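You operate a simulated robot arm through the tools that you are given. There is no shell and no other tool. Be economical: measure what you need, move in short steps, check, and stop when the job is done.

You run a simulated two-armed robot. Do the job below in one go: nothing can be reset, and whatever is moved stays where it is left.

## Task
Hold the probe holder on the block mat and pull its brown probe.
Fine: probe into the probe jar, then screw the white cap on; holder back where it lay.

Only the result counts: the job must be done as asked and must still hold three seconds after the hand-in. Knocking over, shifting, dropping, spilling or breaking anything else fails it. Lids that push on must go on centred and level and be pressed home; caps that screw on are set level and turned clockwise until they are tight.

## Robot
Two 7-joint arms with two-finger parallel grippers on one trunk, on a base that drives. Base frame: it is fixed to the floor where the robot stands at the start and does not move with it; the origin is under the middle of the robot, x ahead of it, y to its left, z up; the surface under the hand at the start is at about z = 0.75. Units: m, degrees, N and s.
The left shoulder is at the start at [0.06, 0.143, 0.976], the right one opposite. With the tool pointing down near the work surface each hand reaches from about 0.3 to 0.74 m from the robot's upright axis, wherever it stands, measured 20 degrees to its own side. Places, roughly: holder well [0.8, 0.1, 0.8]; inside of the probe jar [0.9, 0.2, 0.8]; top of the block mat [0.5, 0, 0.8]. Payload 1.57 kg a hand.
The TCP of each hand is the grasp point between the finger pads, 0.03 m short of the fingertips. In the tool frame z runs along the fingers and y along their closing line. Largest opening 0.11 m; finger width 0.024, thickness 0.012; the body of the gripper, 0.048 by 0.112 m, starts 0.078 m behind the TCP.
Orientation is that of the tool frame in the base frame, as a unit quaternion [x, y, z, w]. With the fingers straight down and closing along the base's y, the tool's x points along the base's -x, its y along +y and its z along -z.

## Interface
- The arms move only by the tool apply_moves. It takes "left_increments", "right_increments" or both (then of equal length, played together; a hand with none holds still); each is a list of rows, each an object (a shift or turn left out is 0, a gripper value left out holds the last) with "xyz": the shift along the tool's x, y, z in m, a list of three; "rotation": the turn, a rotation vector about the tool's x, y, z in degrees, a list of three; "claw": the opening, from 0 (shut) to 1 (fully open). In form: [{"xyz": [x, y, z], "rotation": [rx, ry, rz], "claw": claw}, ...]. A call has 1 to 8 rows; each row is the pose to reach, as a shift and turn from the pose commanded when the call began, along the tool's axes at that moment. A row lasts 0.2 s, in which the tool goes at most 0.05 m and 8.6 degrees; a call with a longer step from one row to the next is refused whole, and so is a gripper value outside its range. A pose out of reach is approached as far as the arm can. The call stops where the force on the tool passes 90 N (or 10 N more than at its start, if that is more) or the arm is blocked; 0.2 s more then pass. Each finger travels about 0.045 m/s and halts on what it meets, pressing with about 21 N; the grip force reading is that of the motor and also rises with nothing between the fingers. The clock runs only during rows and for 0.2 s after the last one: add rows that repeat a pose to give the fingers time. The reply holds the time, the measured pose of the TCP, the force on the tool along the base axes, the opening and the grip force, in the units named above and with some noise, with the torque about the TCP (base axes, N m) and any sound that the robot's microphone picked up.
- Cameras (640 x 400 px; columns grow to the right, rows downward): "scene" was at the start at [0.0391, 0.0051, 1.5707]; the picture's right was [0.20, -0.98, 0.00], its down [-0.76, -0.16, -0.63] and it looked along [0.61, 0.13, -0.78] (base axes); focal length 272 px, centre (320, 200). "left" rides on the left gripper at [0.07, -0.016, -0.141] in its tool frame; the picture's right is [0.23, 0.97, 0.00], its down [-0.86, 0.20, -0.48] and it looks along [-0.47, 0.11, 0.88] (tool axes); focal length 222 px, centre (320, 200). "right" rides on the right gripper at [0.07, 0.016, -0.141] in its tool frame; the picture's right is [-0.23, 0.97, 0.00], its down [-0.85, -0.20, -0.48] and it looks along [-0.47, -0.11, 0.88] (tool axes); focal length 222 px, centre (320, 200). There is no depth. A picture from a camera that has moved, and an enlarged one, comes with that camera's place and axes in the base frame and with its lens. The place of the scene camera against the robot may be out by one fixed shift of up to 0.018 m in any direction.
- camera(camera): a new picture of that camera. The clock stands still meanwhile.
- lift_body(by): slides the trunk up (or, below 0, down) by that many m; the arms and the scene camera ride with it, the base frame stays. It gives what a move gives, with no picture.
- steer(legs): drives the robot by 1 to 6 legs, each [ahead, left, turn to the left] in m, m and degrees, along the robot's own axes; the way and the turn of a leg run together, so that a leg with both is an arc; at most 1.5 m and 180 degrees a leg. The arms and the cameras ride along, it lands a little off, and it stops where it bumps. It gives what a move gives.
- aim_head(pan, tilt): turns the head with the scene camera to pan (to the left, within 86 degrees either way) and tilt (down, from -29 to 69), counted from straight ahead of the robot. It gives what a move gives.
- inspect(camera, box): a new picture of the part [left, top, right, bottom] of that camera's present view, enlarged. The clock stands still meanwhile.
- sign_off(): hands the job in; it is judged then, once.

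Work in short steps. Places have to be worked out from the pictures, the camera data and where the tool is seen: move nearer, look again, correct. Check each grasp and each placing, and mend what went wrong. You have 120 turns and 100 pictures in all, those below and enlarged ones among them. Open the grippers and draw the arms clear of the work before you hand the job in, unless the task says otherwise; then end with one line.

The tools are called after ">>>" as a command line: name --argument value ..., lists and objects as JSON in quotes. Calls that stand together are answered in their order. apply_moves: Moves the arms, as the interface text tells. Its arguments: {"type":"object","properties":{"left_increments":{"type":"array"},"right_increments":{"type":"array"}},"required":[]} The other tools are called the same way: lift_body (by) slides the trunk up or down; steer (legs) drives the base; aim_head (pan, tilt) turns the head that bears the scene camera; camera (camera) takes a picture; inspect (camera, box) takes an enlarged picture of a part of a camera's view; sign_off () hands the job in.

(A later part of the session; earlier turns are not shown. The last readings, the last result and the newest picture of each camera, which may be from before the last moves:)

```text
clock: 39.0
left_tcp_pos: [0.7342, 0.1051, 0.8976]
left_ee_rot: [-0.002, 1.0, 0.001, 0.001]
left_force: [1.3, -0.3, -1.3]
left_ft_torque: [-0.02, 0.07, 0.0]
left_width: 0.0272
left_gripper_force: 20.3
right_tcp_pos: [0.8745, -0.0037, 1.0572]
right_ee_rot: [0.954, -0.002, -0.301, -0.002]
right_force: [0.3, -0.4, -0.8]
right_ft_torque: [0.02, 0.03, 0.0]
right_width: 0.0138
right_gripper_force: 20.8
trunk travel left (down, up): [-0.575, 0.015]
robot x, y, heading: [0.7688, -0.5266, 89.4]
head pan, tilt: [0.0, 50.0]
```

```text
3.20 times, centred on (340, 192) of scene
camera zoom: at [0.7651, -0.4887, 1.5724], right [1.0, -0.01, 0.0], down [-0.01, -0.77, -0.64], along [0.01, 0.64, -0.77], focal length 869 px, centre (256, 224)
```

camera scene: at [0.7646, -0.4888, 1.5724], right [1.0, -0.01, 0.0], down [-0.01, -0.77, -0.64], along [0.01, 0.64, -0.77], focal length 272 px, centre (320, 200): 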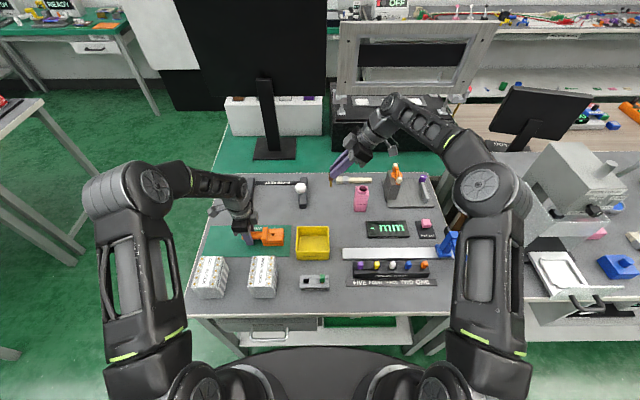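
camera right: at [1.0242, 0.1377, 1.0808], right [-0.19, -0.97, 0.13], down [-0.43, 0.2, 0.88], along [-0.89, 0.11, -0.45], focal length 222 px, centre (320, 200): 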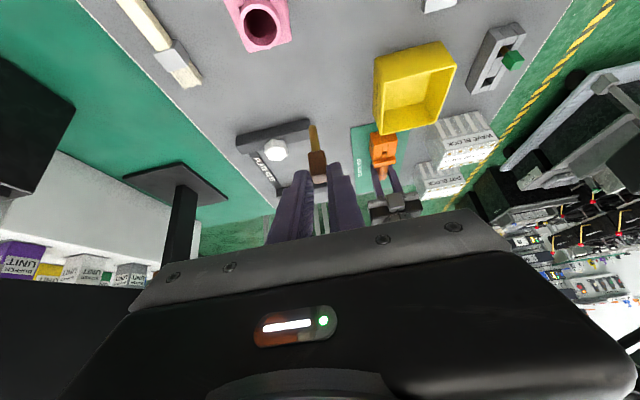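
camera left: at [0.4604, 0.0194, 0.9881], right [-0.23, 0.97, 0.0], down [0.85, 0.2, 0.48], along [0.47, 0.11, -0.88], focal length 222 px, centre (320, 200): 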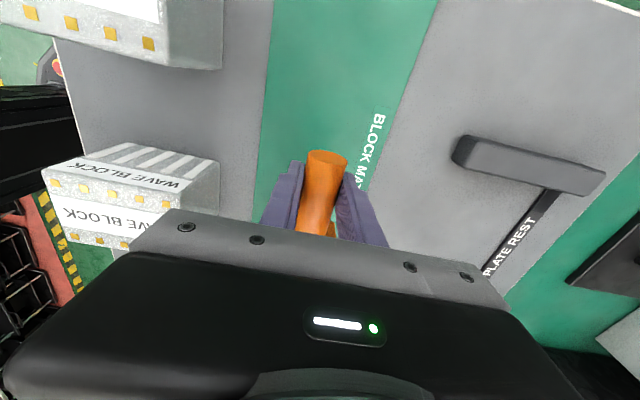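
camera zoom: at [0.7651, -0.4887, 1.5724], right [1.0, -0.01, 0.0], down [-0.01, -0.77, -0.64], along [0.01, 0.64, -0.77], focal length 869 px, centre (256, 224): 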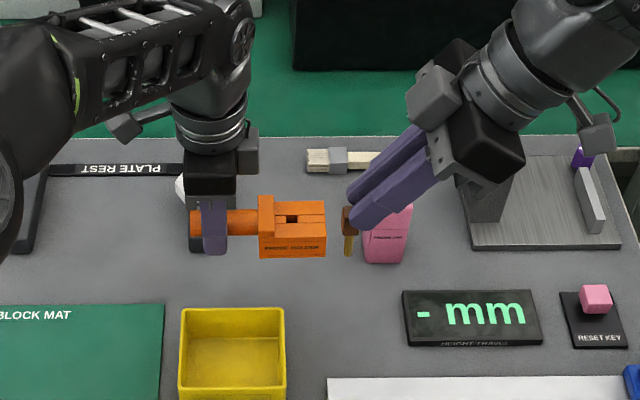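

Right hand is aside; the holder returns to its home pose and is lowered to z≈0.788.

>>> apply_moves --left_increments '[{"xyz": [-0.0258, 0.009, 0]}, {"xyz": [-0.0258, 0.009, 0.04]}, {"xyz": [-0.0258, 0.009, 0.08]}, {"xyz": [-0.0258, 0.009, 0.1]}, {"xyz": [-0.0258, 0.009, 0.109]}]'

>>> inspect --camera "scene" --box '[270, 170, 390, 245]'

```text
clock: 40.2
left_tcp_pos: [0.7574, 0.113, 0.7875]
left_ee_rot: [-0.001, 1.0, 0.0, 0.0]
left_force: [0.5, 0.6, -3.0]
left_ft_torque: [-0.03, 0.08, 0.05]
left_width: 0.0271
left_gripper_force: 20.2
right_tcp_pos: [0.8726, -0.0047, 1.0551]
right_ee_rot: [0.954, -0.001, -0.3, 0.0]
right_force: [0.5, -0.9, -0.3]
right_ft_torque: [-0.01, -0.01, -0.02]
right_width: 0.0137
right_gripper_force: 21.2
trunk travel left (down, up): [-0.575, 0.015]
robot x, y, heading: [0.7679, -0.5214, 89.2]
head pan, tilt: [0.0, 50.0]
```

```text
5.33 times, centred on (330, 208) of scene
camera zoom: at [0.7643, -0.489, 1.5724], right [1.0, -0.01, 0.0], down [-0.01, -0.77, -0.64], along [0.01, 0.64, -0.77], focal length 1449 px, centre (267, 160)
```

zoom: 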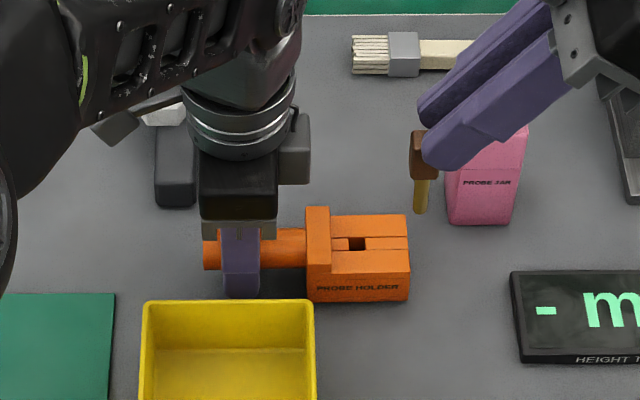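

Very close; the holder is 2–3 mm short in x and just off the table. I nudge it +2.5 mm in x and lower to contact.

>>> apply_moves --left_increments '[{"xyz": [-0.0027, 0.0008, 0]}, {"xyz": [-0.0027, 0.0008, 0.002]}, {"xyz": [-0.0027, 0.0008, 0.0035]}]'

>>> inspect --camera "scene" --box '[270, 170, 390, 245]'

```text
clock: 41.0
left_tcp_pos: [0.76, 0.1141, 0.7855]
left_ee_rot: [-0.001, 1.0, 0.0, 0.0]
left_force: [-0.3, -0.1, -0.6]
left_ft_torque: [-0.02, 0.05, -0.01]
left_width: 0.0271
left_gripper_force: 21.5
right_tcp_pos: [0.8738, -0.0044, 1.0554]
right_ee_rot: [0.954, -0.001, -0.301, 0.0]
right_force: [-0.3, 0.1, -0.2]
right_ft_torque: [-0.01, 0.01, 0.02]
right_width: 0.0137
right_gripper_force: 21.4
trunk travel left (down, up): [-0.575, 0.015]
robot x, y, heading: [0.7709, -0.5278, 89.4]
head pan, tilt: [0.0, 50.0]
```

```text
5.33 times, centred on (330, 208) of scene
camera zoom: at [0.7641, -0.4893, 1.5724], right [1.0, -0.01, 0.0], down [-0.01, -0.77, -0.64], along [0.01, 0.64, -0.77], focal length 1449 px, centre (267, 160)
```

zoom: 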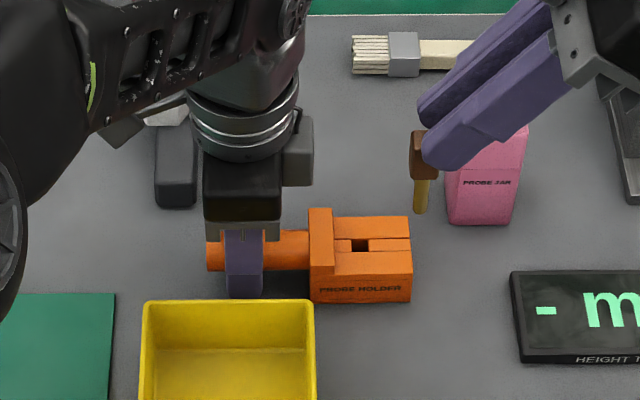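

It coincides with the original picture. I open gently and lift the left hand away.

>>> apply_moves --left_increments '[{"claw": 0.4}, {"claw": 0.5}, {"claw": 0.5}, {"xyz": [0, 0, -0.03]}, {"xyz": [0, 0, -0.08]}, {"xyz": [0, 0, -0.13]}, {"xyz": [0.03, -0.02, -0.17]}, {"xyz": [0.07, -0.04, -0.2]}]'

>>> inspect --camera "scene" --box '[270, 170, 390, 245]'

```text
refused: row 7 steps farther than a row can; nothing moved
```

```text
5.33 times, centred on (330, 208) of scene
camera zoom: at [0.7641, -0.4893, 1.5724], right [1.0, -0.01, 0.0], down [-0.01, -0.77, -0.64], along [0.01, 0.64, -0.77], focal length 1449 px, centre (267, 160)
```

zoom: 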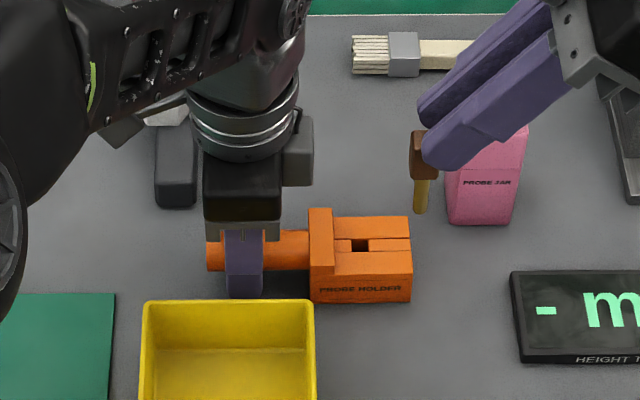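

A step was too long; same motion with shorter steps.

>>> apply_moves --left_increments '[{"claw": 0.4}, {"claw": 0.5}, {"claw": 0.5}, {"xyz": [0, 0, -0.03]}, {"xyz": [0, 0, -0.07]}, {"xyz": [0, 0, -0.115]}, {"xyz": [0.02, -0.01, -0.15]}, {"xyz": [0.05, -0.03, -0.17]}]'

>>> inspect --camera "scene" --box '[270, 170, 390, 245]'

```text
clock: 42.8
left_tcp_pos: [0.7072, 0.0823, 0.9543]
left_ee_rot: [-0.001, 1.0, 0.0, -0.001]
left_force: [-0.5, -0.1, 0.4]
left_ft_torque: [0.01, 0.01, -0.01]
left_width: 0.0551
left_gripper_force: 0.0
right_tcp_pos: [0.8737, -0.0044, 1.0578]
right_ee_rot: [0.954, -0.001, -0.301, -0.001]
right_force: [-0.1, 0.3, 0.0]
right_ft_torque: [-0.03, 0.0, -0.01]
right_width: 0.0136
right_gripper_force: 21.2
trunk travel left (down, up): [-0.575, 0.015]
robot x, y, heading: [0.7727, -0.5221, 89.7]
head pan, tilt: [0.0, 50.0]
```

```text
5.33 times, centred on (330, 208) of scene
camera zoom: at [0.7633, -0.4904, 1.5724], right [1.0, -0.01, 0.0], down [-0.01, -0.77, -0.64], along [0.01, 0.64, -0.77], focal length 1449 px, centre (267, 160)
```

zoom: 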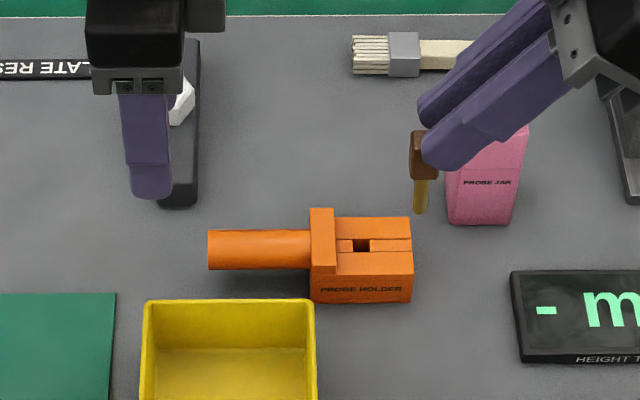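

Holder is back exactly. Now I drive 0.10 to the right and slightly ahead to get the jar within the right hand's reach.

>>> steer --legs '[[0, -0.1, 0], [0.03, 0, 0]]'

>>> camera --camera "scene"

>>> inspect --camera "scene" --box '[280, 130, 400, 220]'

```text
clock: 44.4
left_tcp_pos: [0.8084, 0.1133, 0.9542]
left_ee_rot: [-0.001, 1.0, -0.001, -0.001]
left_force: [0.2, 0.1, -0.3]
left_ft_torque: [-0.04, -0.02, 0.0]
left_width: 0.0549
left_gripper_force: 0.0
right_tcp_pos: [0.9732, 0.0266, 1.056]
right_ee_rot: [0.954, -0.001, -0.301, 0.0]
right_force: [-0.2, 1.4, -0.3]
right_ft_torque: [-0.03, 0.06, 0.04]
right_width: 0.0139
right_gripper_force: 20.8
trunk travel left (down, up): [-0.575, 0.015]
robot x, y, heading: [0.8686, -0.4988, 89.4]
head pan, tilt: [0.0, 50.0]
```

```text
62 pictures are left
camera scene: at [0.8645, -0.4575, 1.5723], right [1.0, -0.01, 0.0], down [-0.01, -0.77, -0.64], along [0.01, 0.64, -0.77], focal length 272 px, centre (320, 200)
```

scene: 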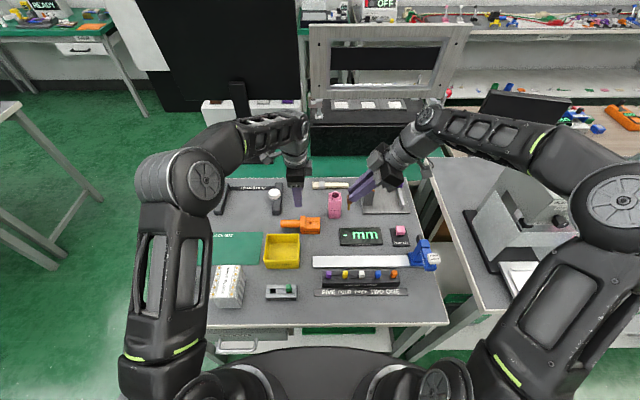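

```text
4.44 times, centred on (340, 175) of scene
camera zoom: at [0.8645, -0.4575, 1.5723], right [1.0, -0.01, 0.0], down [-0.01, -0.77, -0.64], along [0.01, 0.64, -0.77], focal length 1207 px, centre (231, 311)
```

zoom: 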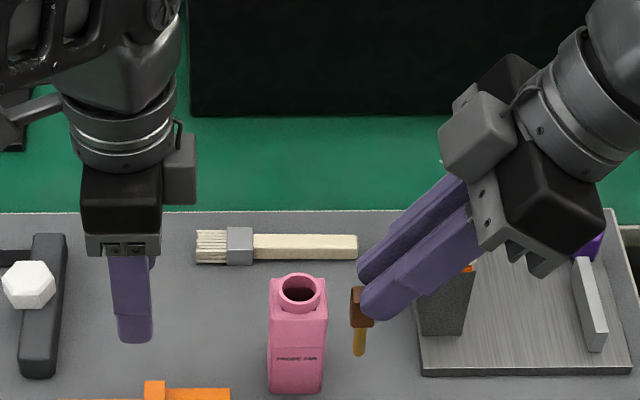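

Jar mouth at about [0.929, 0.181, 0.853]; the probe tip is (−0.020, 0, −0.086) from the TCP. I move the left hand away and bring the probe over the mouth.

>>> apply_moves --left_increments '[{"xyz": [0.04, -0.02, -0.02]}, {"xyz": [0.08, -0.04, -0.04]}, {"xyz": [0.11, -0.06, -0.06]}, {"xyz": [0.11, -0.06, -0.06]}, {"xyz": [0.11, -0.06, -0.06]}]' --right_increments '[{"xyz": [-0.004, -0.031, 0.003]}, {"xyz": [-0.007, -0.062, 0.006]}, {"xyz": [-0.01, -0.093, 0.009]}, {"xyz": [-0.007, -0.124, 0.023]}, {"xyz": [0.014, -0.154, 0.058]}]'

>>> inspect --camera "scene" --box '[290, 150, 390, 220]'

>>> camera --camera "right"

```text
refused: row 5 steps farther than a row can; nothing moved
```

```text
5.71 times, centred on (340, 185) of scene
camera zoom: at [0.8645, -0.4575, 1.5723], right [1.0, -0.01, 0.0], down [-0.01, -0.77, -0.64], along [0.01, 0.64, -0.77], focal length 1552 px, centre (206, 286)
```

zoom: 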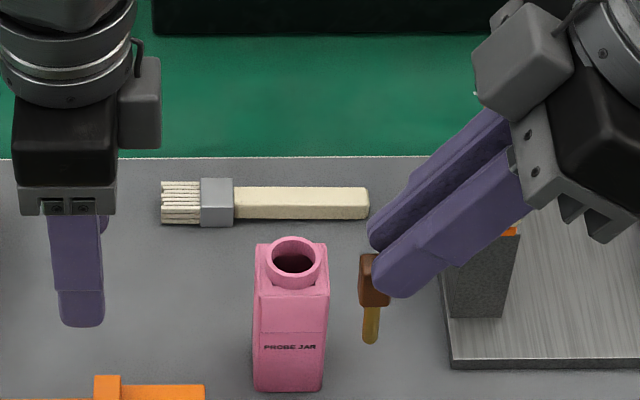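

```text
59 pictures are left
camera right: at [1.1114, 0.0092, 1.1317], right [-0.19, -0.97, 0.13], down [-0.43, 0.2, 0.88], along [-0.89, 0.11, -0.45], focal length 222 px, centre (320, 200)
```

right: 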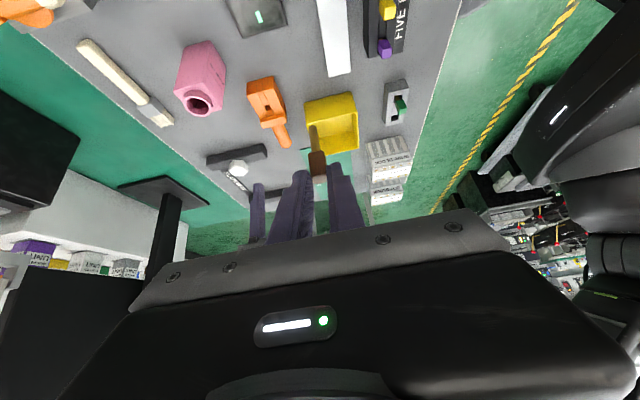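

The right wrist view agrees (mouth ≈ [0.925, 0.179]). Same move with smaller steps.

>>> apply_moves --left_increments '[{"xyz": [0.04, -0.02, -0.02]}, {"xyz": [0.08, -0.04, -0.04]}, {"xyz": [0.11, -0.06, -0.06]}, {"xyz": [0.11, -0.06, -0.06]}, {"xyz": [0.11, -0.06, -0.06]}, {"xyz": [0.11, -0.06, -0.06]}]' --right_increments '[{"xyz": [-0.004, -0.031, 0.003]}, {"xyz": [-0.007, -0.062, 0.006]}, {"xyz": [-0.01, -0.093, 0.009]}, {"xyz": [-0.007, -0.124, 0.015]}, {"xyz": [0.002, -0.154, 0.035]}, {"xyz": [0.0125, -0.154, 0.0595]}]'

>>> inspect --camera "scene" --box '[290, 150, 390, 220]'

>>> inspect --camera "right" --box '[240, 50, 400, 200]'

```text
clock: 45.8
left_tcp_pos: [0.6965, 0.0531, 1.0127]
left_ee_rot: [-0.001, 1.0, -0.001, 0.0]
left_force: [0.3, 0.3, -0.6]
left_ft_torque: [0.01, 0.0, -0.01]
left_width: 0.0551
left_gripper_force: 0.0
right_tcp_pos: [0.9505, 0.1789, 0.9987]
right_ee_rot: [0.954, -0.001, -0.3, -0.001]
right_force: [-0.3, 0.0, -0.8]
right_ft_torque: [-0.02, -0.01, 0.0]
right_width: 0.0138
right_gripper_force: 20.9
trunk travel left (down, up): [-0.575, 0.015]
robot x, y, heading: [0.8671, -0.4972, 89.1]
head pan, tilt: [0.0, 50.0]
```

```text
5.71 times, centred on (340, 185) of scene
camera zoom: at [0.8644, -0.46, 1.5725], right [1.0, -0.01, 0.0], down [-0.01, -0.77, -0.64], along [0.01, 0.64, -0.77], focal length 1552 px, centre (206, 286)
```

zoom: 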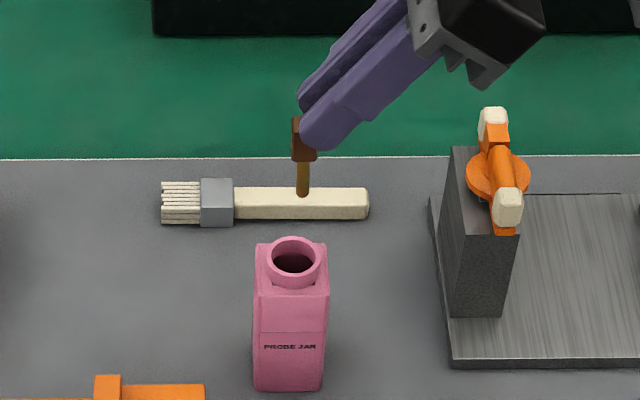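

```text
2.67 times, centred on (320, 125) of right
camera zoom: at [1.0881, 0.1605, 1.0759], right [-0.19, -0.97, 0.13], down [-0.43, 0.2, 0.88], along [-0.89, 0.11, -0.45], focal length 592 px, centre (320, 400)
```

zoom: 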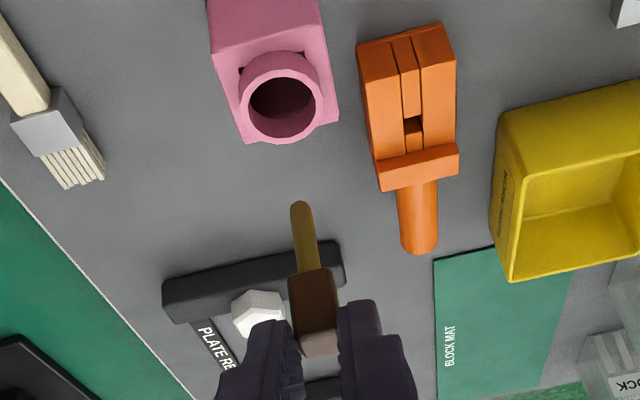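

Tip at ≈[0.927, 0.178] over mouth [0.928, 0.177]: aligned within ~3 mm. I shift +2 mm and lower the tip into the mouth, then check.

>>> apply_moves --right_increments '[{"xyz": [0.0131, 0, 0.0153]}, {"xyz": [0.0246, 0, 0.0317]}, {"xyz": [0.0361, 0, 0.048]}, {"xyz": [0.0447, 0, 0.0603]}]'

>>> inspect --camera "scene" --box '[290, 150, 390, 220]'

>>> inspect --camera "right" --box '[240, 50, 400, 200]'

```text
clock: 46.8
left_tcp_pos: [0.6962, 0.0531, 1.0121]
left_ee_rot: [-0.001, 1.0, 0.0, 0.0]
left_force: [0.9, 0.3, -0.2]
left_ft_torque: [0.03, 0.02, 0.01]
left_width: 0.055
left_gripper_force: 0.1
right_tcp_pos: [0.9512, 0.1786, 0.9262]
right_ee_rot: [0.954, -0.001, -0.301, -0.001]
right_force: [-0.4, -0.1, -0.3]
right_ft_torque: [-0.01, -0.02, 0.0]
right_width: 0.0135
right_gripper_force: 20.8
trunk travel left (down, up): [-0.575, 0.015]
robot x, y, heading: [0.8677, -0.4965, 89.3]
head pan, tilt: [0.0, 50.0]
```

```text
5.71 times, centred on (340, 185) of scene
camera zoom: at [0.864, -0.4599, 1.5724], right [1.0, -0.01, 0.0], down [-0.01, -0.77, -0.64], along [0.01, 0.64, -0.77], focal length 1552 px, centre (206, 286)
```

zoom: 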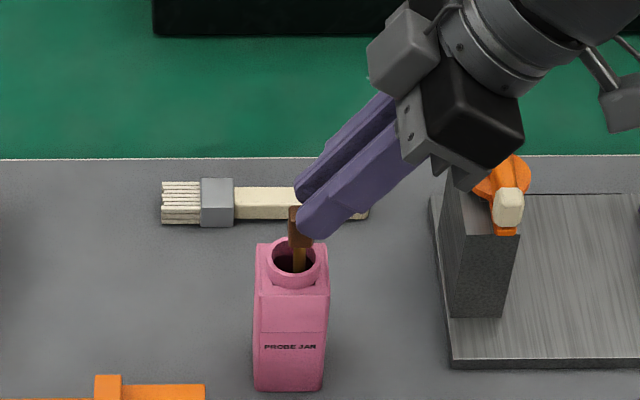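

```text
2.67 times, centred on (320, 125) of right
camera zoom: at [1.0893, 0.1609, 1.0015], right [-0.19, -0.97, 0.13], down [-0.43, 0.2, 0.88], along [-0.89, 0.11, -0.45], focal length 592 px, centre (320, 400)
```

zoom: 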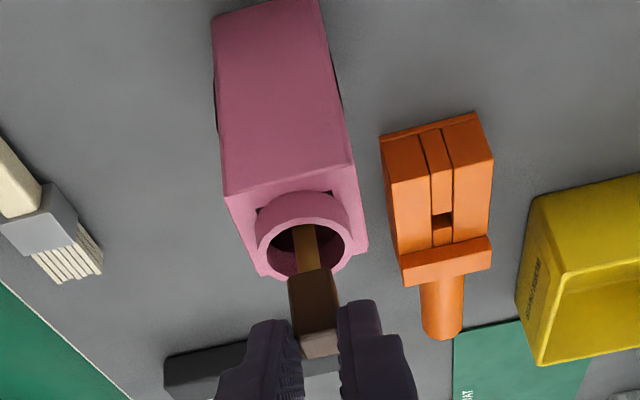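

The shaft is inside the mouth and centred. I lower 3.2 cm more so the head starts to enter.

>>> apply_moves --right_increments '[{"xyz": [0.0063, -0.001, 0.009]}, {"xyz": [0.0126, -0.001, 0.018]}, {"xyz": [0.0183, -0.001, 0.0262]}]'

>>> inspect --camera "right" --box '[240, 80, 400, 200]'

>>> inspect --camera "scene" --box '[310, 160, 370, 210]'

```text
clock: 47.5
left_tcp_pos: [0.6965, 0.0544, 1.0133]
left_ee_rot: [-0.001, 1.0, -0.001, -0.001]
left_force: [-0.6, -0.5, 0.7]
left_ft_torque: [-0.01, 0.0, 0.05]
left_width: 0.055
left_gripper_force: 0.0
right_tcp_pos: [0.951, 0.1789, 0.894]
right_ee_rot: [0.954, 0.0, -0.301, 0.0]
right_force: [-0.2, 0.5, 1.0]
right_ft_torque: [0.01, 0.0, 0.0]
right_width: 0.0139
right_gripper_force: 20.9
trunk travel left (down, up): [-0.575, 0.015]
robot x, y, heading: [0.8664, -0.4963, 89.5]
head pan, tilt: [0.0, 50.0]
```

```text
3.33 times, centred on (320, 140) of right
camera zoom: at [1.0894, 0.1625, 0.9694], right [-0.19, -0.97, 0.13], down [-0.43, 0.2, 0.88], along [-0.89, 0.11, -0.45], focal length 740 px, centre (320, 400)
```

zoom: 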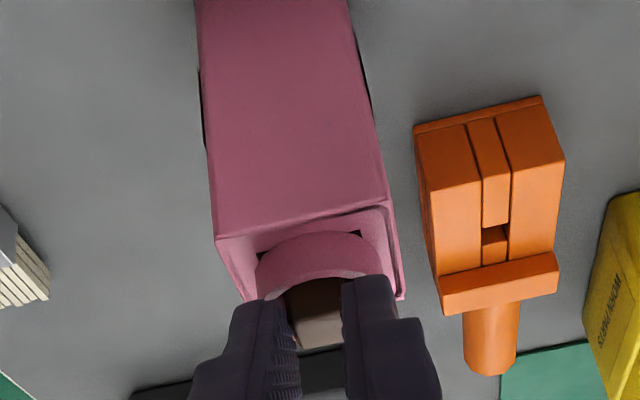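

```text
8.00 times, centred on (340, 185) of scene
camera zoom: at [0.864, -0.4601, 1.5725], right [1.0, -0.01, 0.0], down [-0.01, -0.77, -0.64], along [0.01, 0.64, -0.77], focal length 2173 px, centre (160, 320)
```

zoom: 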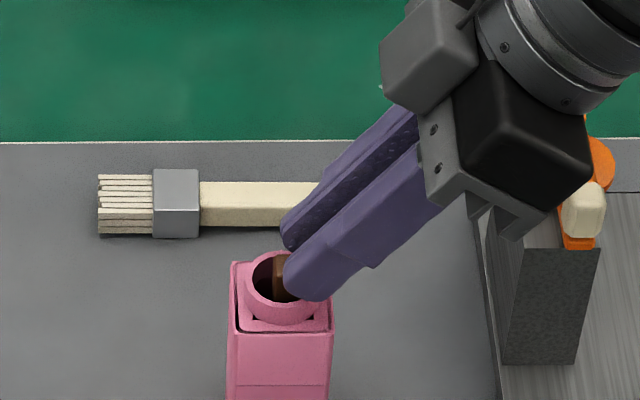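

Head is in the mouth with no contact force. I release and withdraw along the finger axis.

>>> apply_moves --right_increments '[{"claw": 0.2}, {"claw": 0.3}, {"claw": 0.3}, {"xyz": [-0.0086, 0, -0.0123]}, {"xyz": [-0.023, 0, -0.0328]}, {"xyz": [-0.0459, 0, -0.0655]}]'

>>> inspect --camera "right" --box '[240, 50, 400, 200]'

>>> inspect --camera "scene" --box '[310, 160, 370, 210]'

```text
clock: 49.0
left_tcp_pos: [0.6964, 0.0538, 1.0129]
left_ee_rot: [0.0, 1.0, 0.0, -0.001]
left_force: [-0.3, 0.5, -0.6]
left_ft_torque: [0.0, -0.02, -0.05]
left_width: 0.0551
left_gripper_force: 0.0
right_tcp_pos: [0.9505, 0.1798, 0.975]
right_ee_rot: [0.953, -0.001, -0.301, 0.0]
right_force: [-0.9, -0.1, 0.2]
right_ft_torque: [0.01, -0.02, 0.04]
right_width: 0.033
right_gripper_force: 0.1
trunk travel left (down, up): [-0.575, 0.015]
robot x, y, heading: [0.8704, -0.4972, 89.4]
head pan, tilt: [0.0, 50.0]
```

```text
2.67 times, centred on (320, 125) of right
camera zoom: at [1.0884, 0.1623, 1.0511], right [-0.19, -0.97, 0.13], down [-0.43, 0.2, 0.88], along [-0.89, 0.11, -0.45], focal length 592 px, centre (320, 400)
```

zoom: 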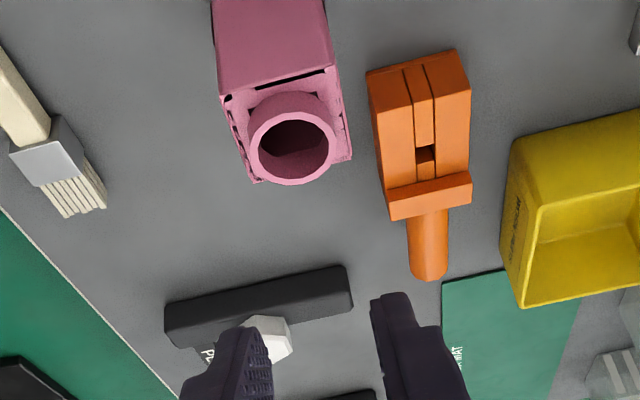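

```text
8.00 times, centred on (340, 185) of scene
camera zoom: at [0.8636, -0.4607, 1.5724], right [1.0, -0.01, 0.0], down [-0.01, -0.77, -0.64], along [0.01, 0.64, -0.77], focal length 2173 px, centre (160, 320)
```

zoom: 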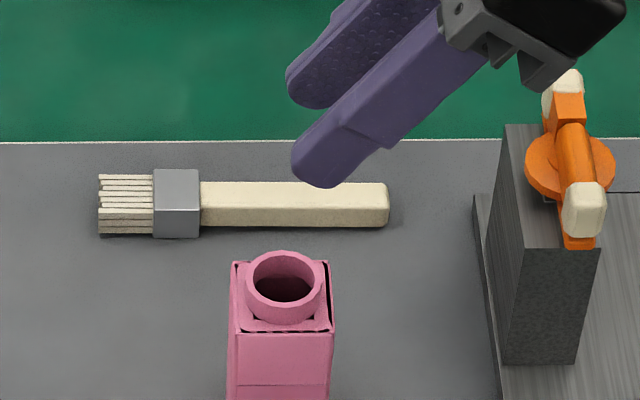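

The probe dropped into the jar. Next, the cap: I straighten the right hand, back it off, and drive slightly ahead and left so both cap and jar are in reach.

>>> apply_moves --right_increments '[{"xyz": [-0.012, 0, -0.017], "rotation": [0, 7, 0]}, {"xyz": [-0.023, 0.01, -0.033], "rotation": [0, 14, 0]}, {"xyz": [-0.035, 0.03, -0.05], "rotation": [0, 21, 0]}, {"xyz": [-0.046, 0.06, -0.066], "rotation": [0, 28, 0]}, {"xyz": [-0.046, 0.1, -0.066], "rotation": [0, 35, 0], "claw": 0.7}]'

>>> steer --legs '[[0, 0.06, 0], [0.05, 0, 0.5]]'

>>> camera --camera "scene"

>>> camera --camera "left"

```text
clock: 50.1
left_tcp_pos: [0.6956, 0.0535, 1.0137]
left_ee_rot: [-0.001, 1.0, 0.0, 0.0]
left_force: [-0.1, -0.2, -0.5]
left_ft_torque: [0.0, -0.03, 0.02]
left_width: 0.0549
left_gripper_force: 0.1
right_tcp_pos: [0.9509, 0.0799, 1.0559]
right_ee_rot: [1.0, -0.001, 0.002, -0.001]
right_force: [0.4, -0.4, -0.5]
right_ft_torque: [-0.02, -0.03, -0.03]
right_width: 0.0671
right_gripper_force: 0.1
trunk travel left (down, up): [-0.575, 0.015]
robot x, y, heading: [0.8674, -0.4961, 89.2]
head pan, tilt: [0.0, 50.0]
```

```text
clock: 51.6
left_tcp_pos: [0.6352, 0.0627, 1.0135]
left_ee_rot: [-0.002, 1.0, 0.0, 0.001]
left_force: [-1.1, -1.0, 0.1]
left_ft_torque: [0.0, 0.03, 0.01]
left_width: 0.055
left_gripper_force: 0.0
right_tcp_pos: [0.8894, 0.0916, 1.0547]
right_ee_rot: [1.0, 0.001, 0.001, -0.001]
right_force: [0.4, 0.6, 0.0]
right_ft_torque: [0.03, 0.01, 0.01]
right_width: 0.0769
right_gripper_force: 0.1
trunk travel left (down, up): [-0.575, 0.015]
robot x, y, heading: [0.8117, -0.483, 89.7]
head pan, tilt: [0.0, 50.0]
stopped in leg 2: the robot was blocked; the commanded pose is now the measured one
```

```text
50 pictures are left
camera scene: at [0.804, -0.4507, 1.5724], right [1.0, -0.01, 0.0], down [0.0, -0.77, -0.64], along [0.0, 0.64, -0.77], focal length 272 px, centre (320, 200)
```

scene: 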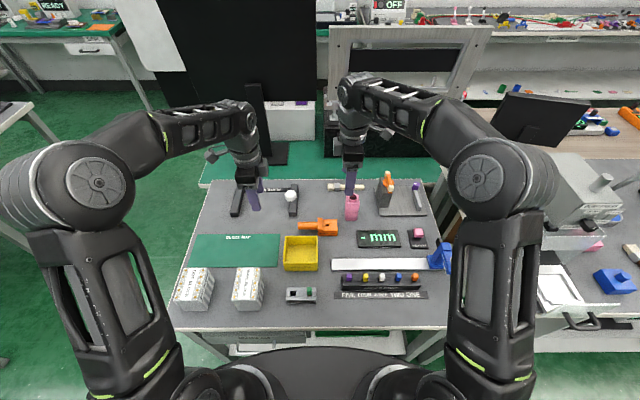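

```text
49 pictures are left
camera left: at [0.5657, 0.0472, 1.1535], right [-0.23, 0.97, 0.0], down [0.85, 0.2, 0.48], along [0.47, 0.11, -0.88], focal length 222 px, centre (320, 200)
```

left: 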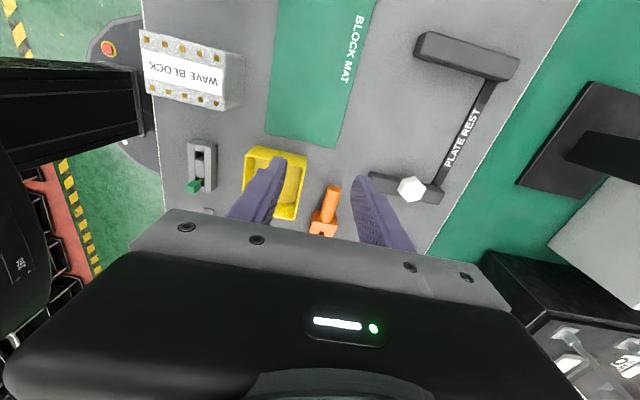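

It stopped at y=-0.483 (base touching under the table; nothing on it moved). For the right hand to serve both cap and jar I back off 5 mm and strafe 0.1 to the left.

>>> steer --legs '[[-0.005, 0, 0], [0, 0.1, 0]]'

>>> inspect --camera "scene" --box '[260, 150, 420, 250]'

>>> inspect --camera "left" --box '[340, 100, 520, 230]'

```text
clock: 53.0
left_tcp_pos: [0.5345, 0.059, 1.0133]
left_ee_rot: [-0.003, 1.0, 0.0, 0.0]
left_force: [-0.3, -0.5, 0.6]
left_ft_torque: [-0.02, -0.05, 0.03]
left_width: 0.0551
left_gripper_force: 0.1
right_tcp_pos: [0.7901, 0.0891, 1.0545]
right_ee_rot: [1.0, 0.0, 0.001, 0.001]
right_force: [0.1, -0.9, 0.1]
right_ft_torque: [-0.03, 0.0, -0.03]
right_width: 0.0769
right_gripper_force: 0.1
trunk travel left (down, up): [-0.575, 0.015]
robot x, y, heading: [0.7056, -0.4927, 89.6]
head pan, tilt: [0.0, 50.0]
```

```text
4.00 times, centred on (340, 200) of scene
camera zoom: at [0.7023, -0.4541, 1.5724], right [1.0, -0.01, 0.0], down [0.0, -0.77, -0.64], along [0.0, 0.64, -0.77], focal length 1087 px, centre (240, 200)
```

zoom: 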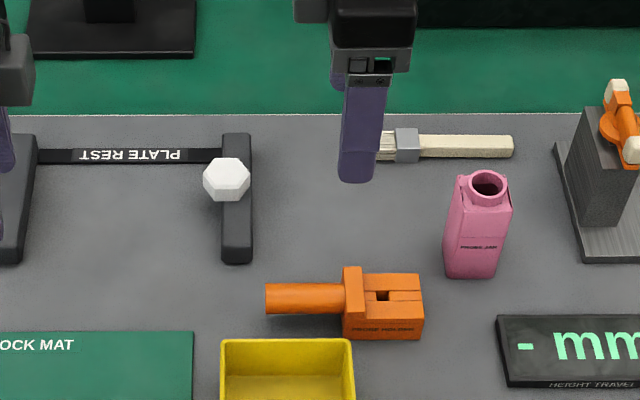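

```text
3.08 times, centred on (430, 165) of left
camera zoom: at [0.4646, 0.0437, 1.1528], right [-0.23, 0.97, 0.0], down [0.85, 0.2, 0.48], along [0.47, 0.11, -0.88], focal length 684 px, centre (-18, 308)
```

zoom: 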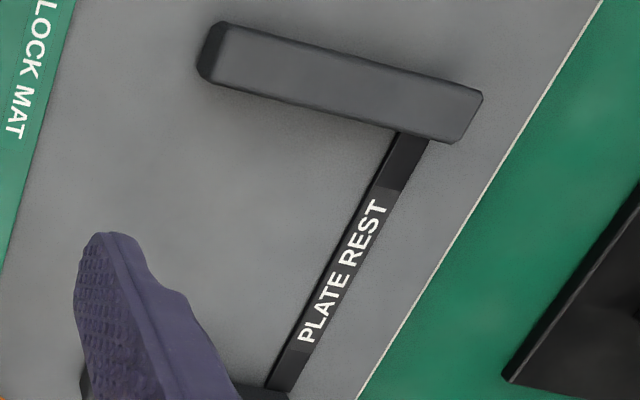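

The cap has flats facing ±y. I bring the right hand above it for a close look.

>>> apply_moves --right_increments '[{"xyz": [-0.02, -0.03, 0.015]}, {"xyz": [-0.04, -0.06, 0.03]}, {"xyz": [-0.06, -0.09, 0.045]}, {"xyz": [-0.08, -0.12, 0.06]}, {"xyz": [-0.093, -0.145, 0.075]}]'

>>> camera --camera "right"

>>> inspect --camera "scene" --box '[280, 160, 360, 220]'

```text
clock: 54.2
left_tcp_pos: [0.5375, 0.0588, 1.013]
left_ee_rot: [-0.002, 1.0, 0.0, 0.0]
left_force: [0.0, -0.2, 0.6]
left_ft_torque: [0.01, 0.0, 0.02]
left_width: 0.0551
left_gripper_force: 0.2
right_tcp_pos: [0.7194, 0.1448, 1.0101]
right_ee_rot: [1.0, 0.0, 0.0, 0.0]
right_force: [-0.3, 0.6, -0.2]
right_ft_torque: [0.02, 0.01, 0.04]
right_width: 0.0768
right_gripper_force: 0.0
right hand out of reach, approached as far as the arm can: row 3, 4, 5
trunk travel left (down, up): [-0.575, 0.015]
robot x, y, heading: [0.7084, -0.4904, 89.6]
head pan, tilt: [0.0, 50.0]
```

```text
46 pictures are left
camera right: at [0.788, 0.1274, 1.1511], right [-0.23, -0.97, 0.0], down [-0.86, 0.2, 0.48], along [-0.47, 0.11, -0.88], focal length 222 px, centre (320, 200)
```

right: 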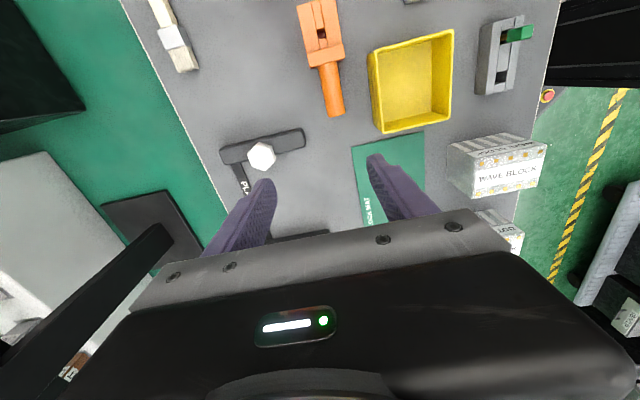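

```text
6.67 times, centred on (320, 190) of scene
camera zoom: at [0.7049, -0.4544, 1.5725], right [1.0, -0.01, 0.0], down [-0.01, -0.77, -0.64], along [0.0, 0.64, -0.77], focal length 1811 px, centre (320, 267)
```

zoom: 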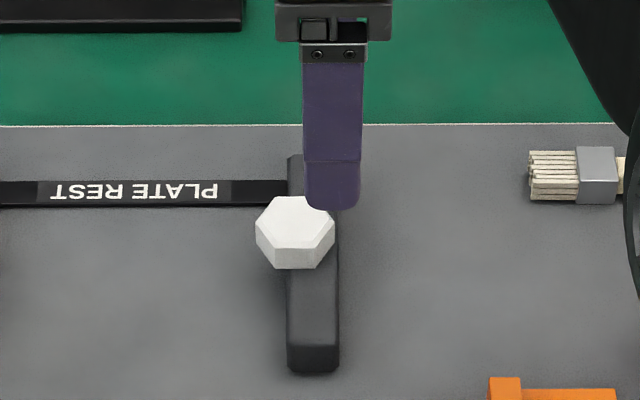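

The right hand's straight-down reach ends short of the cap. I'll use yaw −30° (closing on hex flats) and lean the fingers forward ~28°, keeping that same orientation from pick to placing so the cap stays level. First the yaw change.

>>> apply_moves --right_increments '[{"xyz": [0, 0.01, 0], "rotation": [0, 0, 7.5]}, {"xyz": [0, 0.02, 0], "rotation": [0, 0, 15]}, {"xyz": [0, 0.03, 0], "rotation": [0, 0, 22.5]}, {"xyz": [0, 0.03, 0], "rotation": [0, 0, 30]}, {"xyz": [0, 0.03, 0], "rotation": [0, 0, 37.5]}, {"xyz": [0, 0.03, 0], "rotation": [0, 0, 45]}, {"xyz": [0, 0.03, 0], "rotation": [0, 0, 52.5]}, {"xyz": [0, 0.03, 0], "rotation": [0, 0, 60]}]'

>>> apply_moves --right_increments '[{"rotation": [0, -7, 0]}, {"rotation": [0, -14, 0]}, {"rotation": [0, -21, 0]}, {"rotation": [0, -28, 0]}]'

>>> camera --camera "right"

```text
clock: 56.0
left_tcp_pos: [0.5358, 0.0603, 1.0135]
left_ee_rot: [-0.003, 1.0, 0.0, 0.0]
left_force: [0.0, -0.4, -0.3]
left_ft_torque: [-0.01, 0.01, -0.04]
left_width: 0.0552
left_gripper_force: 0.1
right_tcp_pos: [0.7155, 0.1153, 1.011]
right_ee_rot: [0.866, -0.501, 0.0, 0.001]
right_force: [-0.7, 0.2, 0.1]
right_ft_torque: [-0.01, -0.03, 0.02]
right_width: 0.0768
right_gripper_force: 0.1
trunk travel left (down, up): [-0.575, 0.015]
robot x, y, heading: [0.7103, -0.4936, 89.8]
head pan, tilt: [0.0, 50.0]
```

```text
clock: 57.0
left_tcp_pos: [0.5355, 0.0587, 1.0135]
left_ee_rot: [-0.003, 1.0, 0.0, 0.0]
left_force: [0.3, 0.3, 0.2]
left_ft_torque: [-0.03, -0.02, 0.03]
left_width: 0.055
left_gripper_force: 0.0
right_tcp_pos: [0.7152, 0.1168, 1.0104]
right_ee_rot: [0.84, -0.485, -0.21, -0.121]
right_force: [-0.4, 1.1, 0.0]
right_ft_torque: [0.0, -0.02, -0.01]
right_width: 0.0769
right_gripper_force: 0.1
trunk travel left (down, up): [-0.575, 0.015]
robot x, y, heading: [0.7083, -0.4955, 89.6]
head pan, tilt: [0.0, 50.0]
```

```text
44 pictures are left
camera right: at [0.7648, -0.0048, 1.1022], right [-0.94, -0.31, 0.11], down [-0.09, 0.56, 0.82], along [-0.32, 0.77, -0.56], focal length 222 px, centre (320, 200)
```

right: 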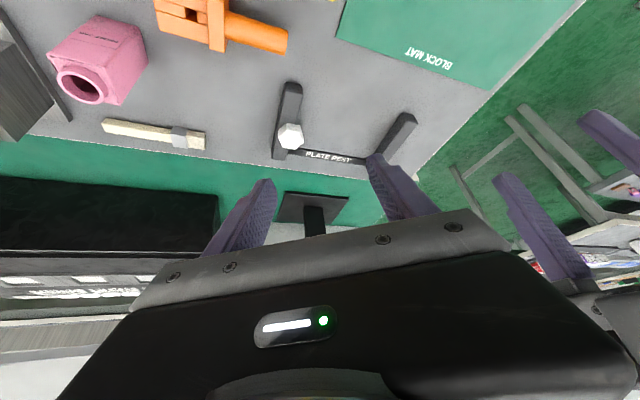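

Cap at about [0.698, 0.2455, 0.79]. I move to 6 cm short of it along the fingers.

>>> apply_moves --right_increments '[{"xyz": [0, -0.012, 0.041]}, {"xyz": [-0.001, -0.024, 0.082]}, {"xyz": [-0.002, -0.036, 0.123]}, {"xyz": [-0.0024, -0.0477, 0.1632]}]'

>>> camera --camera "right"

>>> inspect --camera "scene" --box '[280, 160, 360, 220]'

```text
clock: 58.0
left_tcp_pos: [0.535, 0.0597, 1.013]
left_ee_rot: [-0.003, 1.0, -0.001, -0.001]
left_force: [-0.1, -0.3, -1.5]
left_ft_torque: [-0.01, 0.02, 0.02]
left_width: 0.0551
left_gripper_force: 0.1
right_tcp_pos: [0.7175, 0.2093, 0.8663]
right_ee_rot: [0.841, -0.485, -0.209, -0.12]
right_force: [0.2, -0.2, 0.0]
right_ft_torque: [0.0, -0.01, 0.03]
right_width: 0.077
right_gripper_force: 0.1
trunk travel left (down, up): [-0.575, 0.015]
robot x, y, heading: [0.7102, -0.4913, 89.6]
head pan, tilt: [0.0, 50.0]
```

```text
43 pictures are left
camera right: at [0.7679, 0.089, 0.9596], right [-0.94, -0.31, 0.11], down [-0.09, 0.56, 0.82], along [-0.32, 0.77, -0.56], focal length 222 px, centre (320, 200)
```

right: 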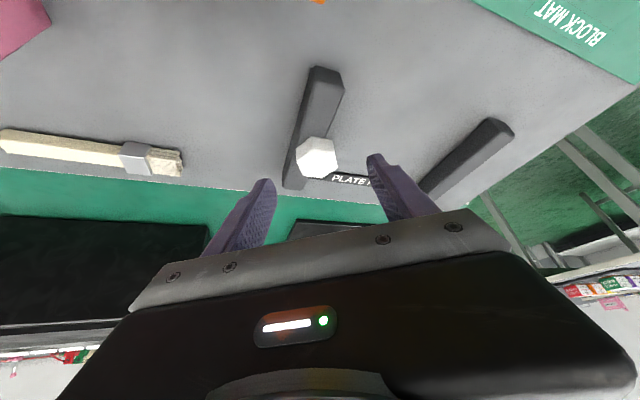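

```text
6.67 times, centred on (320, 190) of scene
camera zoom: at [0.7042, -0.4534, 1.5724], right [1.0, -0.01, 0.0], down [0.0, -0.77, -0.64], along [0.0, 0.64, -0.77], focal length 1811 px, centre (320, 267)
```

zoom: 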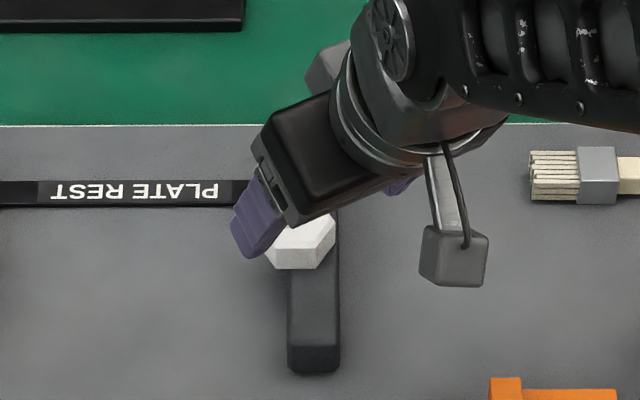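

Aligned within 3 mm. I advance 5.7 cm along the fingers with the small lateral correction and look before closing.

>>> apply_moves --right_increments '[{"xyz": [0, -0.0025, 0.02]}, {"xyz": [0, -0.0025, 0.04]}, {"xyz": [0, -0.0025, 0.057]}]'

>>> inspect --camera "right" --box '[220, 80, 420, 220]'

>>> inspect --camera "scene" --box '[290, 170, 350, 210]'

```text
clock: 58.9
left_tcp_pos: [0.5357, 0.0593, 1.0122]
left_ee_rot: [-0.002, 1.0, 0.0, 0.0]
left_force: [0.3, 0.1, -0.5]
left_ft_torque: [0.02, 0.0, -0.03]
left_width: 0.0549
left_gripper_force: 0.1
right_tcp_pos: [0.7084, 0.232, 0.8163]
right_ee_rot: [0.84, -0.485, -0.209, -0.121]
right_force: [-0.1, 1.1, 0.4]
right_ft_torque: [0.0, -0.01, -0.02]
right_width: 0.0771
right_gripper_force: 0.0
trunk travel left (down, up): [-0.575, 0.015]
robot x, y, heading: [0.707, -0.4902, 89.2]
head pan, tilt: [0.0, 50.0]
```

```text
2.86 times, centred on (320, 150) of right
camera zoom: at [0.7564, 0.1125, 0.9093], right [-0.94, -0.31, 0.11], down [-0.09, 0.56, 0.82], along [-0.32, 0.77, -0.56], focal length 635 px, centre (320, 343)
```

zoom: 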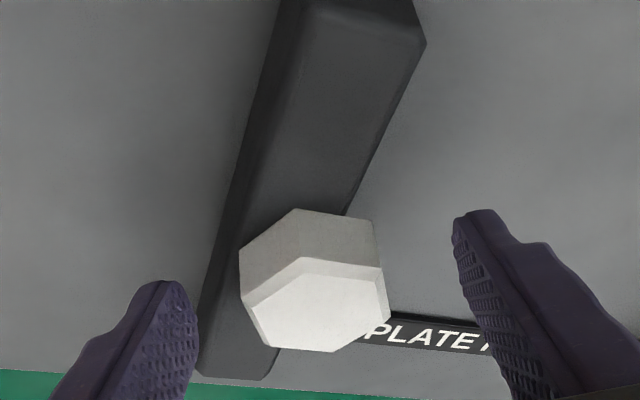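

```text
10.00 times, centred on (320, 190) of scene
camera zoom: at [0.7041, -0.4537, 1.5724], right [1.0, -0.01, 0.0], down [0.0, -0.77, -0.64], along [0.0, 0.64, -0.77], focal length 2717 px, centre (320, 300)
```

zoom: 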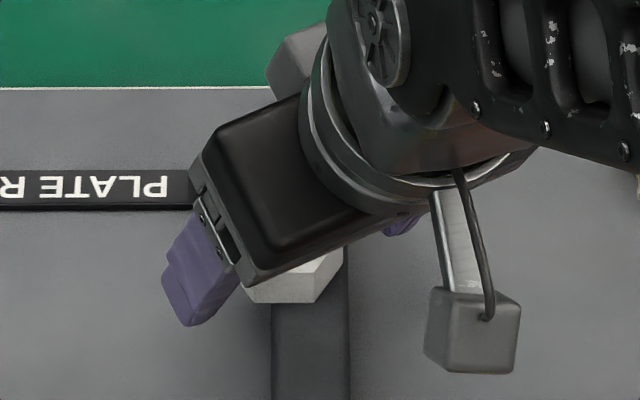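

Cap sits centred between the pads with its flats parallel. I go 4 mm lower/forward and close.

>>> apply_moves --right_increments '[{"xyz": [-0.0026, -0.001, 0.0054]}, {"xyz": [-0.0026, -0.001, 0.0054], "claw": 0.4}, {"xyz": [-0.0026, -0.001, 0.0054], "claw": 0.2}, {"xyz": [-0.0026, -0.001, 0.0054], "claw": 0.0}, {"xyz": [-0.0026, -0.001, 0.0054]}, {"xyz": [-0.0026, -0.001, 0.0054]}]'

>>> inspect --camera "right" --box '[220, 80, 420, 220]'

```text
clock: 60.2
left_tcp_pos: [0.536, 0.0588, 1.0141]
left_ee_rot: [-0.002, 1.0, 0.001, 0.0]
left_force: [0.0, -0.4, 0.9]
left_ft_torque: [0.0, 0.01, -0.01]
left_width: 0.0552
left_gripper_force: 0.1
right_tcp_pos: [0.7037, 0.2361, 0.8143]
right_ee_rot: [0.841, -0.485, -0.21, -0.121]
right_force: [0.3, 0.3, 0.7]
right_ft_torque: [0.04, -0.02, -0.01]
right_width: 0.0493
right_gripper_force: 21.3
trunk travel left (down, up): [-0.575, 0.015]
robot x, y, heading: [0.7086, -0.492, 89.5]
head pan, tilt: [0.0, 50.0]
```

```text
2.86 times, centred on (320, 150) of right
camera zoom: at [0.7542, 0.1167, 0.9065], right [-0.94, -0.31, 0.11], down [-0.09, 0.56, 0.82], along [-0.32, 0.77, -0.56], focal length 635 px, centre (320, 343)
```

zoom: 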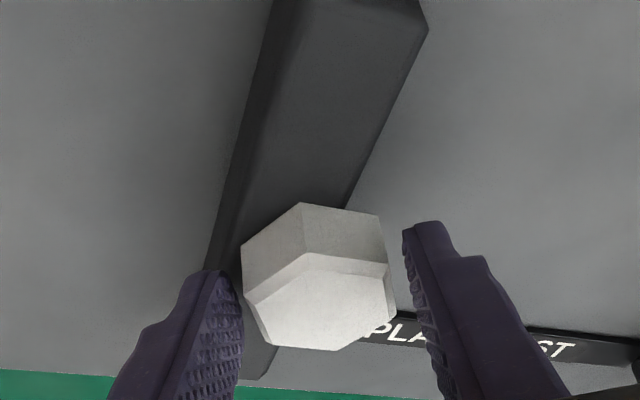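

The fingers halted at 0.049 though the flats should be ≈0.039, with no net force. I command closing again and look at the result from another angle.

>>> apply_moves --right_increments '[{"claw": 0.0}, {"claw": 0.0}, {"claw": 0.0}]'

>>> camera --camera "left"

>>> camera --camera "right"

```text
clock: 61.0
left_tcp_pos: [0.5357, 0.0596, 1.0126]
left_ee_rot: [-0.004, 1.0, 0.0, -0.001]
left_force: [0.8, 0.0, 0.6]
left_ft_torque: [-0.03, -0.01, 0.0]
left_width: 0.055
left_gripper_force: 0.1
right_tcp_pos: [0.7049, 0.2372, 0.815]
right_ee_rot: [0.84, -0.485, -0.209, -0.121]
right_force: [0.1, 0.1, 0.9]
right_ft_torque: [0.01, -0.01, -0.01]
right_width: 0.0492
right_gripper_force: 21.1
trunk travel left (down, up): [-0.575, 0.015]
robot x, y, heading: [0.7101, -0.4916, 89.6]
head pan, tilt: [0.0, 50.0]
```

```text
38 pictures are left
camera left: at [0.4658, 0.0435, 1.1532], right [-0.23, 0.97, 0.0], down [0.85, 0.2, 0.48], along [0.47, 0.11, -0.88], focal length 222 px, centre (320, 200)
```

left: 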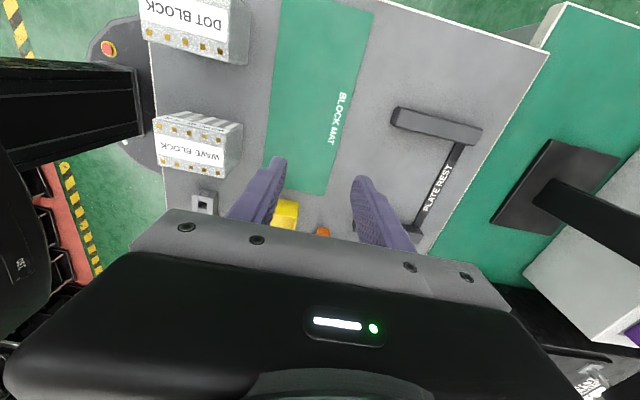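

```text
37 pictures are left
camera right: at [0.7542, 0.1167, 0.9065], right [-0.94, -0.31, 0.11], down [-0.09, 0.56, 0.82], along [-0.32, 0.77, -0.56], focal length 222 px, centre (320, 200)
```

right: 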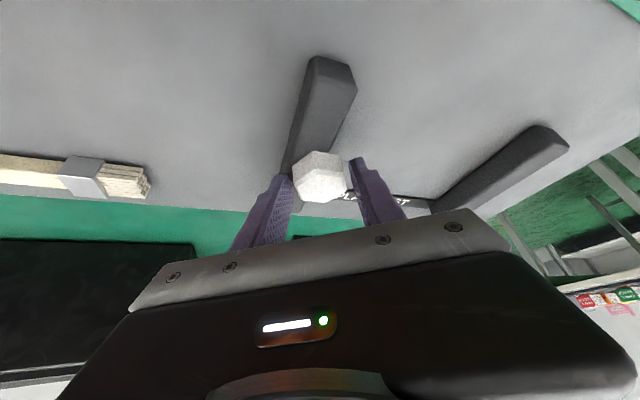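

I test by lifting 4 cm straight up and checking whether the cap comes along.

>>> apply_moves --right_increments '[{"xyz": [-0.0047, 0, -0.0088]}, {"xyz": [-0.0094, 0, -0.0177]}, {"xyz": [-0.0188, 0, -0.0353]}]'

>>> inspect --camera "right" --box '[220, 80, 420, 220]'

>>> inspect --camera "scene" --box '[290, 170, 350, 210]'

```text
clock: 61.9
left_tcp_pos: [0.5357, 0.0588, 1.013]
left_ee_rot: [-0.002, 1.0, 0.0, 0.0]
left_force: [0.2, 0.2, -0.8]
left_ft_torque: [0.01, 0.01, 0.0]
left_width: 0.0549
left_gripper_force: 0.0
right_tcp_pos: [0.7053, 0.237, 0.8529]
right_ee_rot: [0.84, -0.485, -0.209, -0.121]
right_force: [-0.2, 0.8, -1.2]
right_ft_torque: [0.02, -0.01, -0.03]
right_width: 0.0489
right_gripper_force: 21.2
trunk travel left (down, up): [-0.575, 0.015]
robot x, y, heading: [0.7063, -0.487, 89.7]
head pan, tilt: [0.0, 50.0]
```

```text
2.86 times, centred on (320, 150) of right
camera zoom: at [0.7537, 0.1161, 0.946], right [-0.94, -0.31, 0.11], down [-0.09, 0.56, 0.82], along [-0.32, 0.77, -0.56], focal length 635 px, centre (320, 343)
```

zoom: 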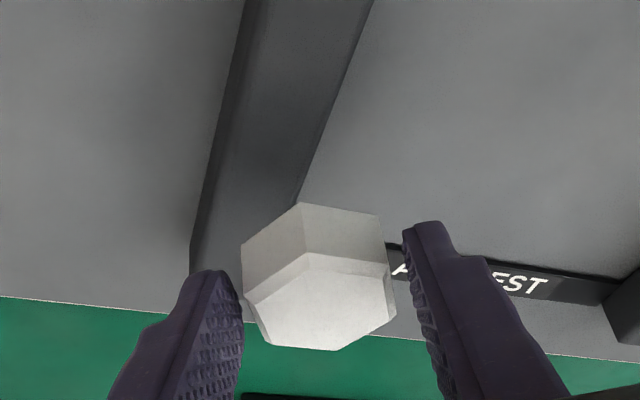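

```text
10.00 times, centred on (320, 190) of scene
camera zoom: at [0.7041, -0.4546, 1.5724], right [1.0, -0.01, 0.0], down [0.0, -0.77, -0.64], along [0.0, 0.64, -0.77], focal length 2717 px, centre (320, 300)
```

zoom: 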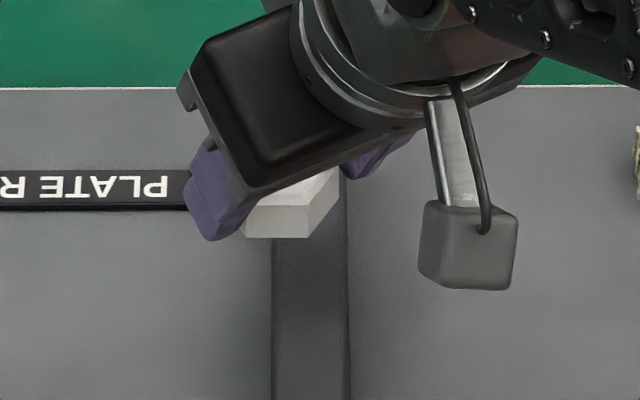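

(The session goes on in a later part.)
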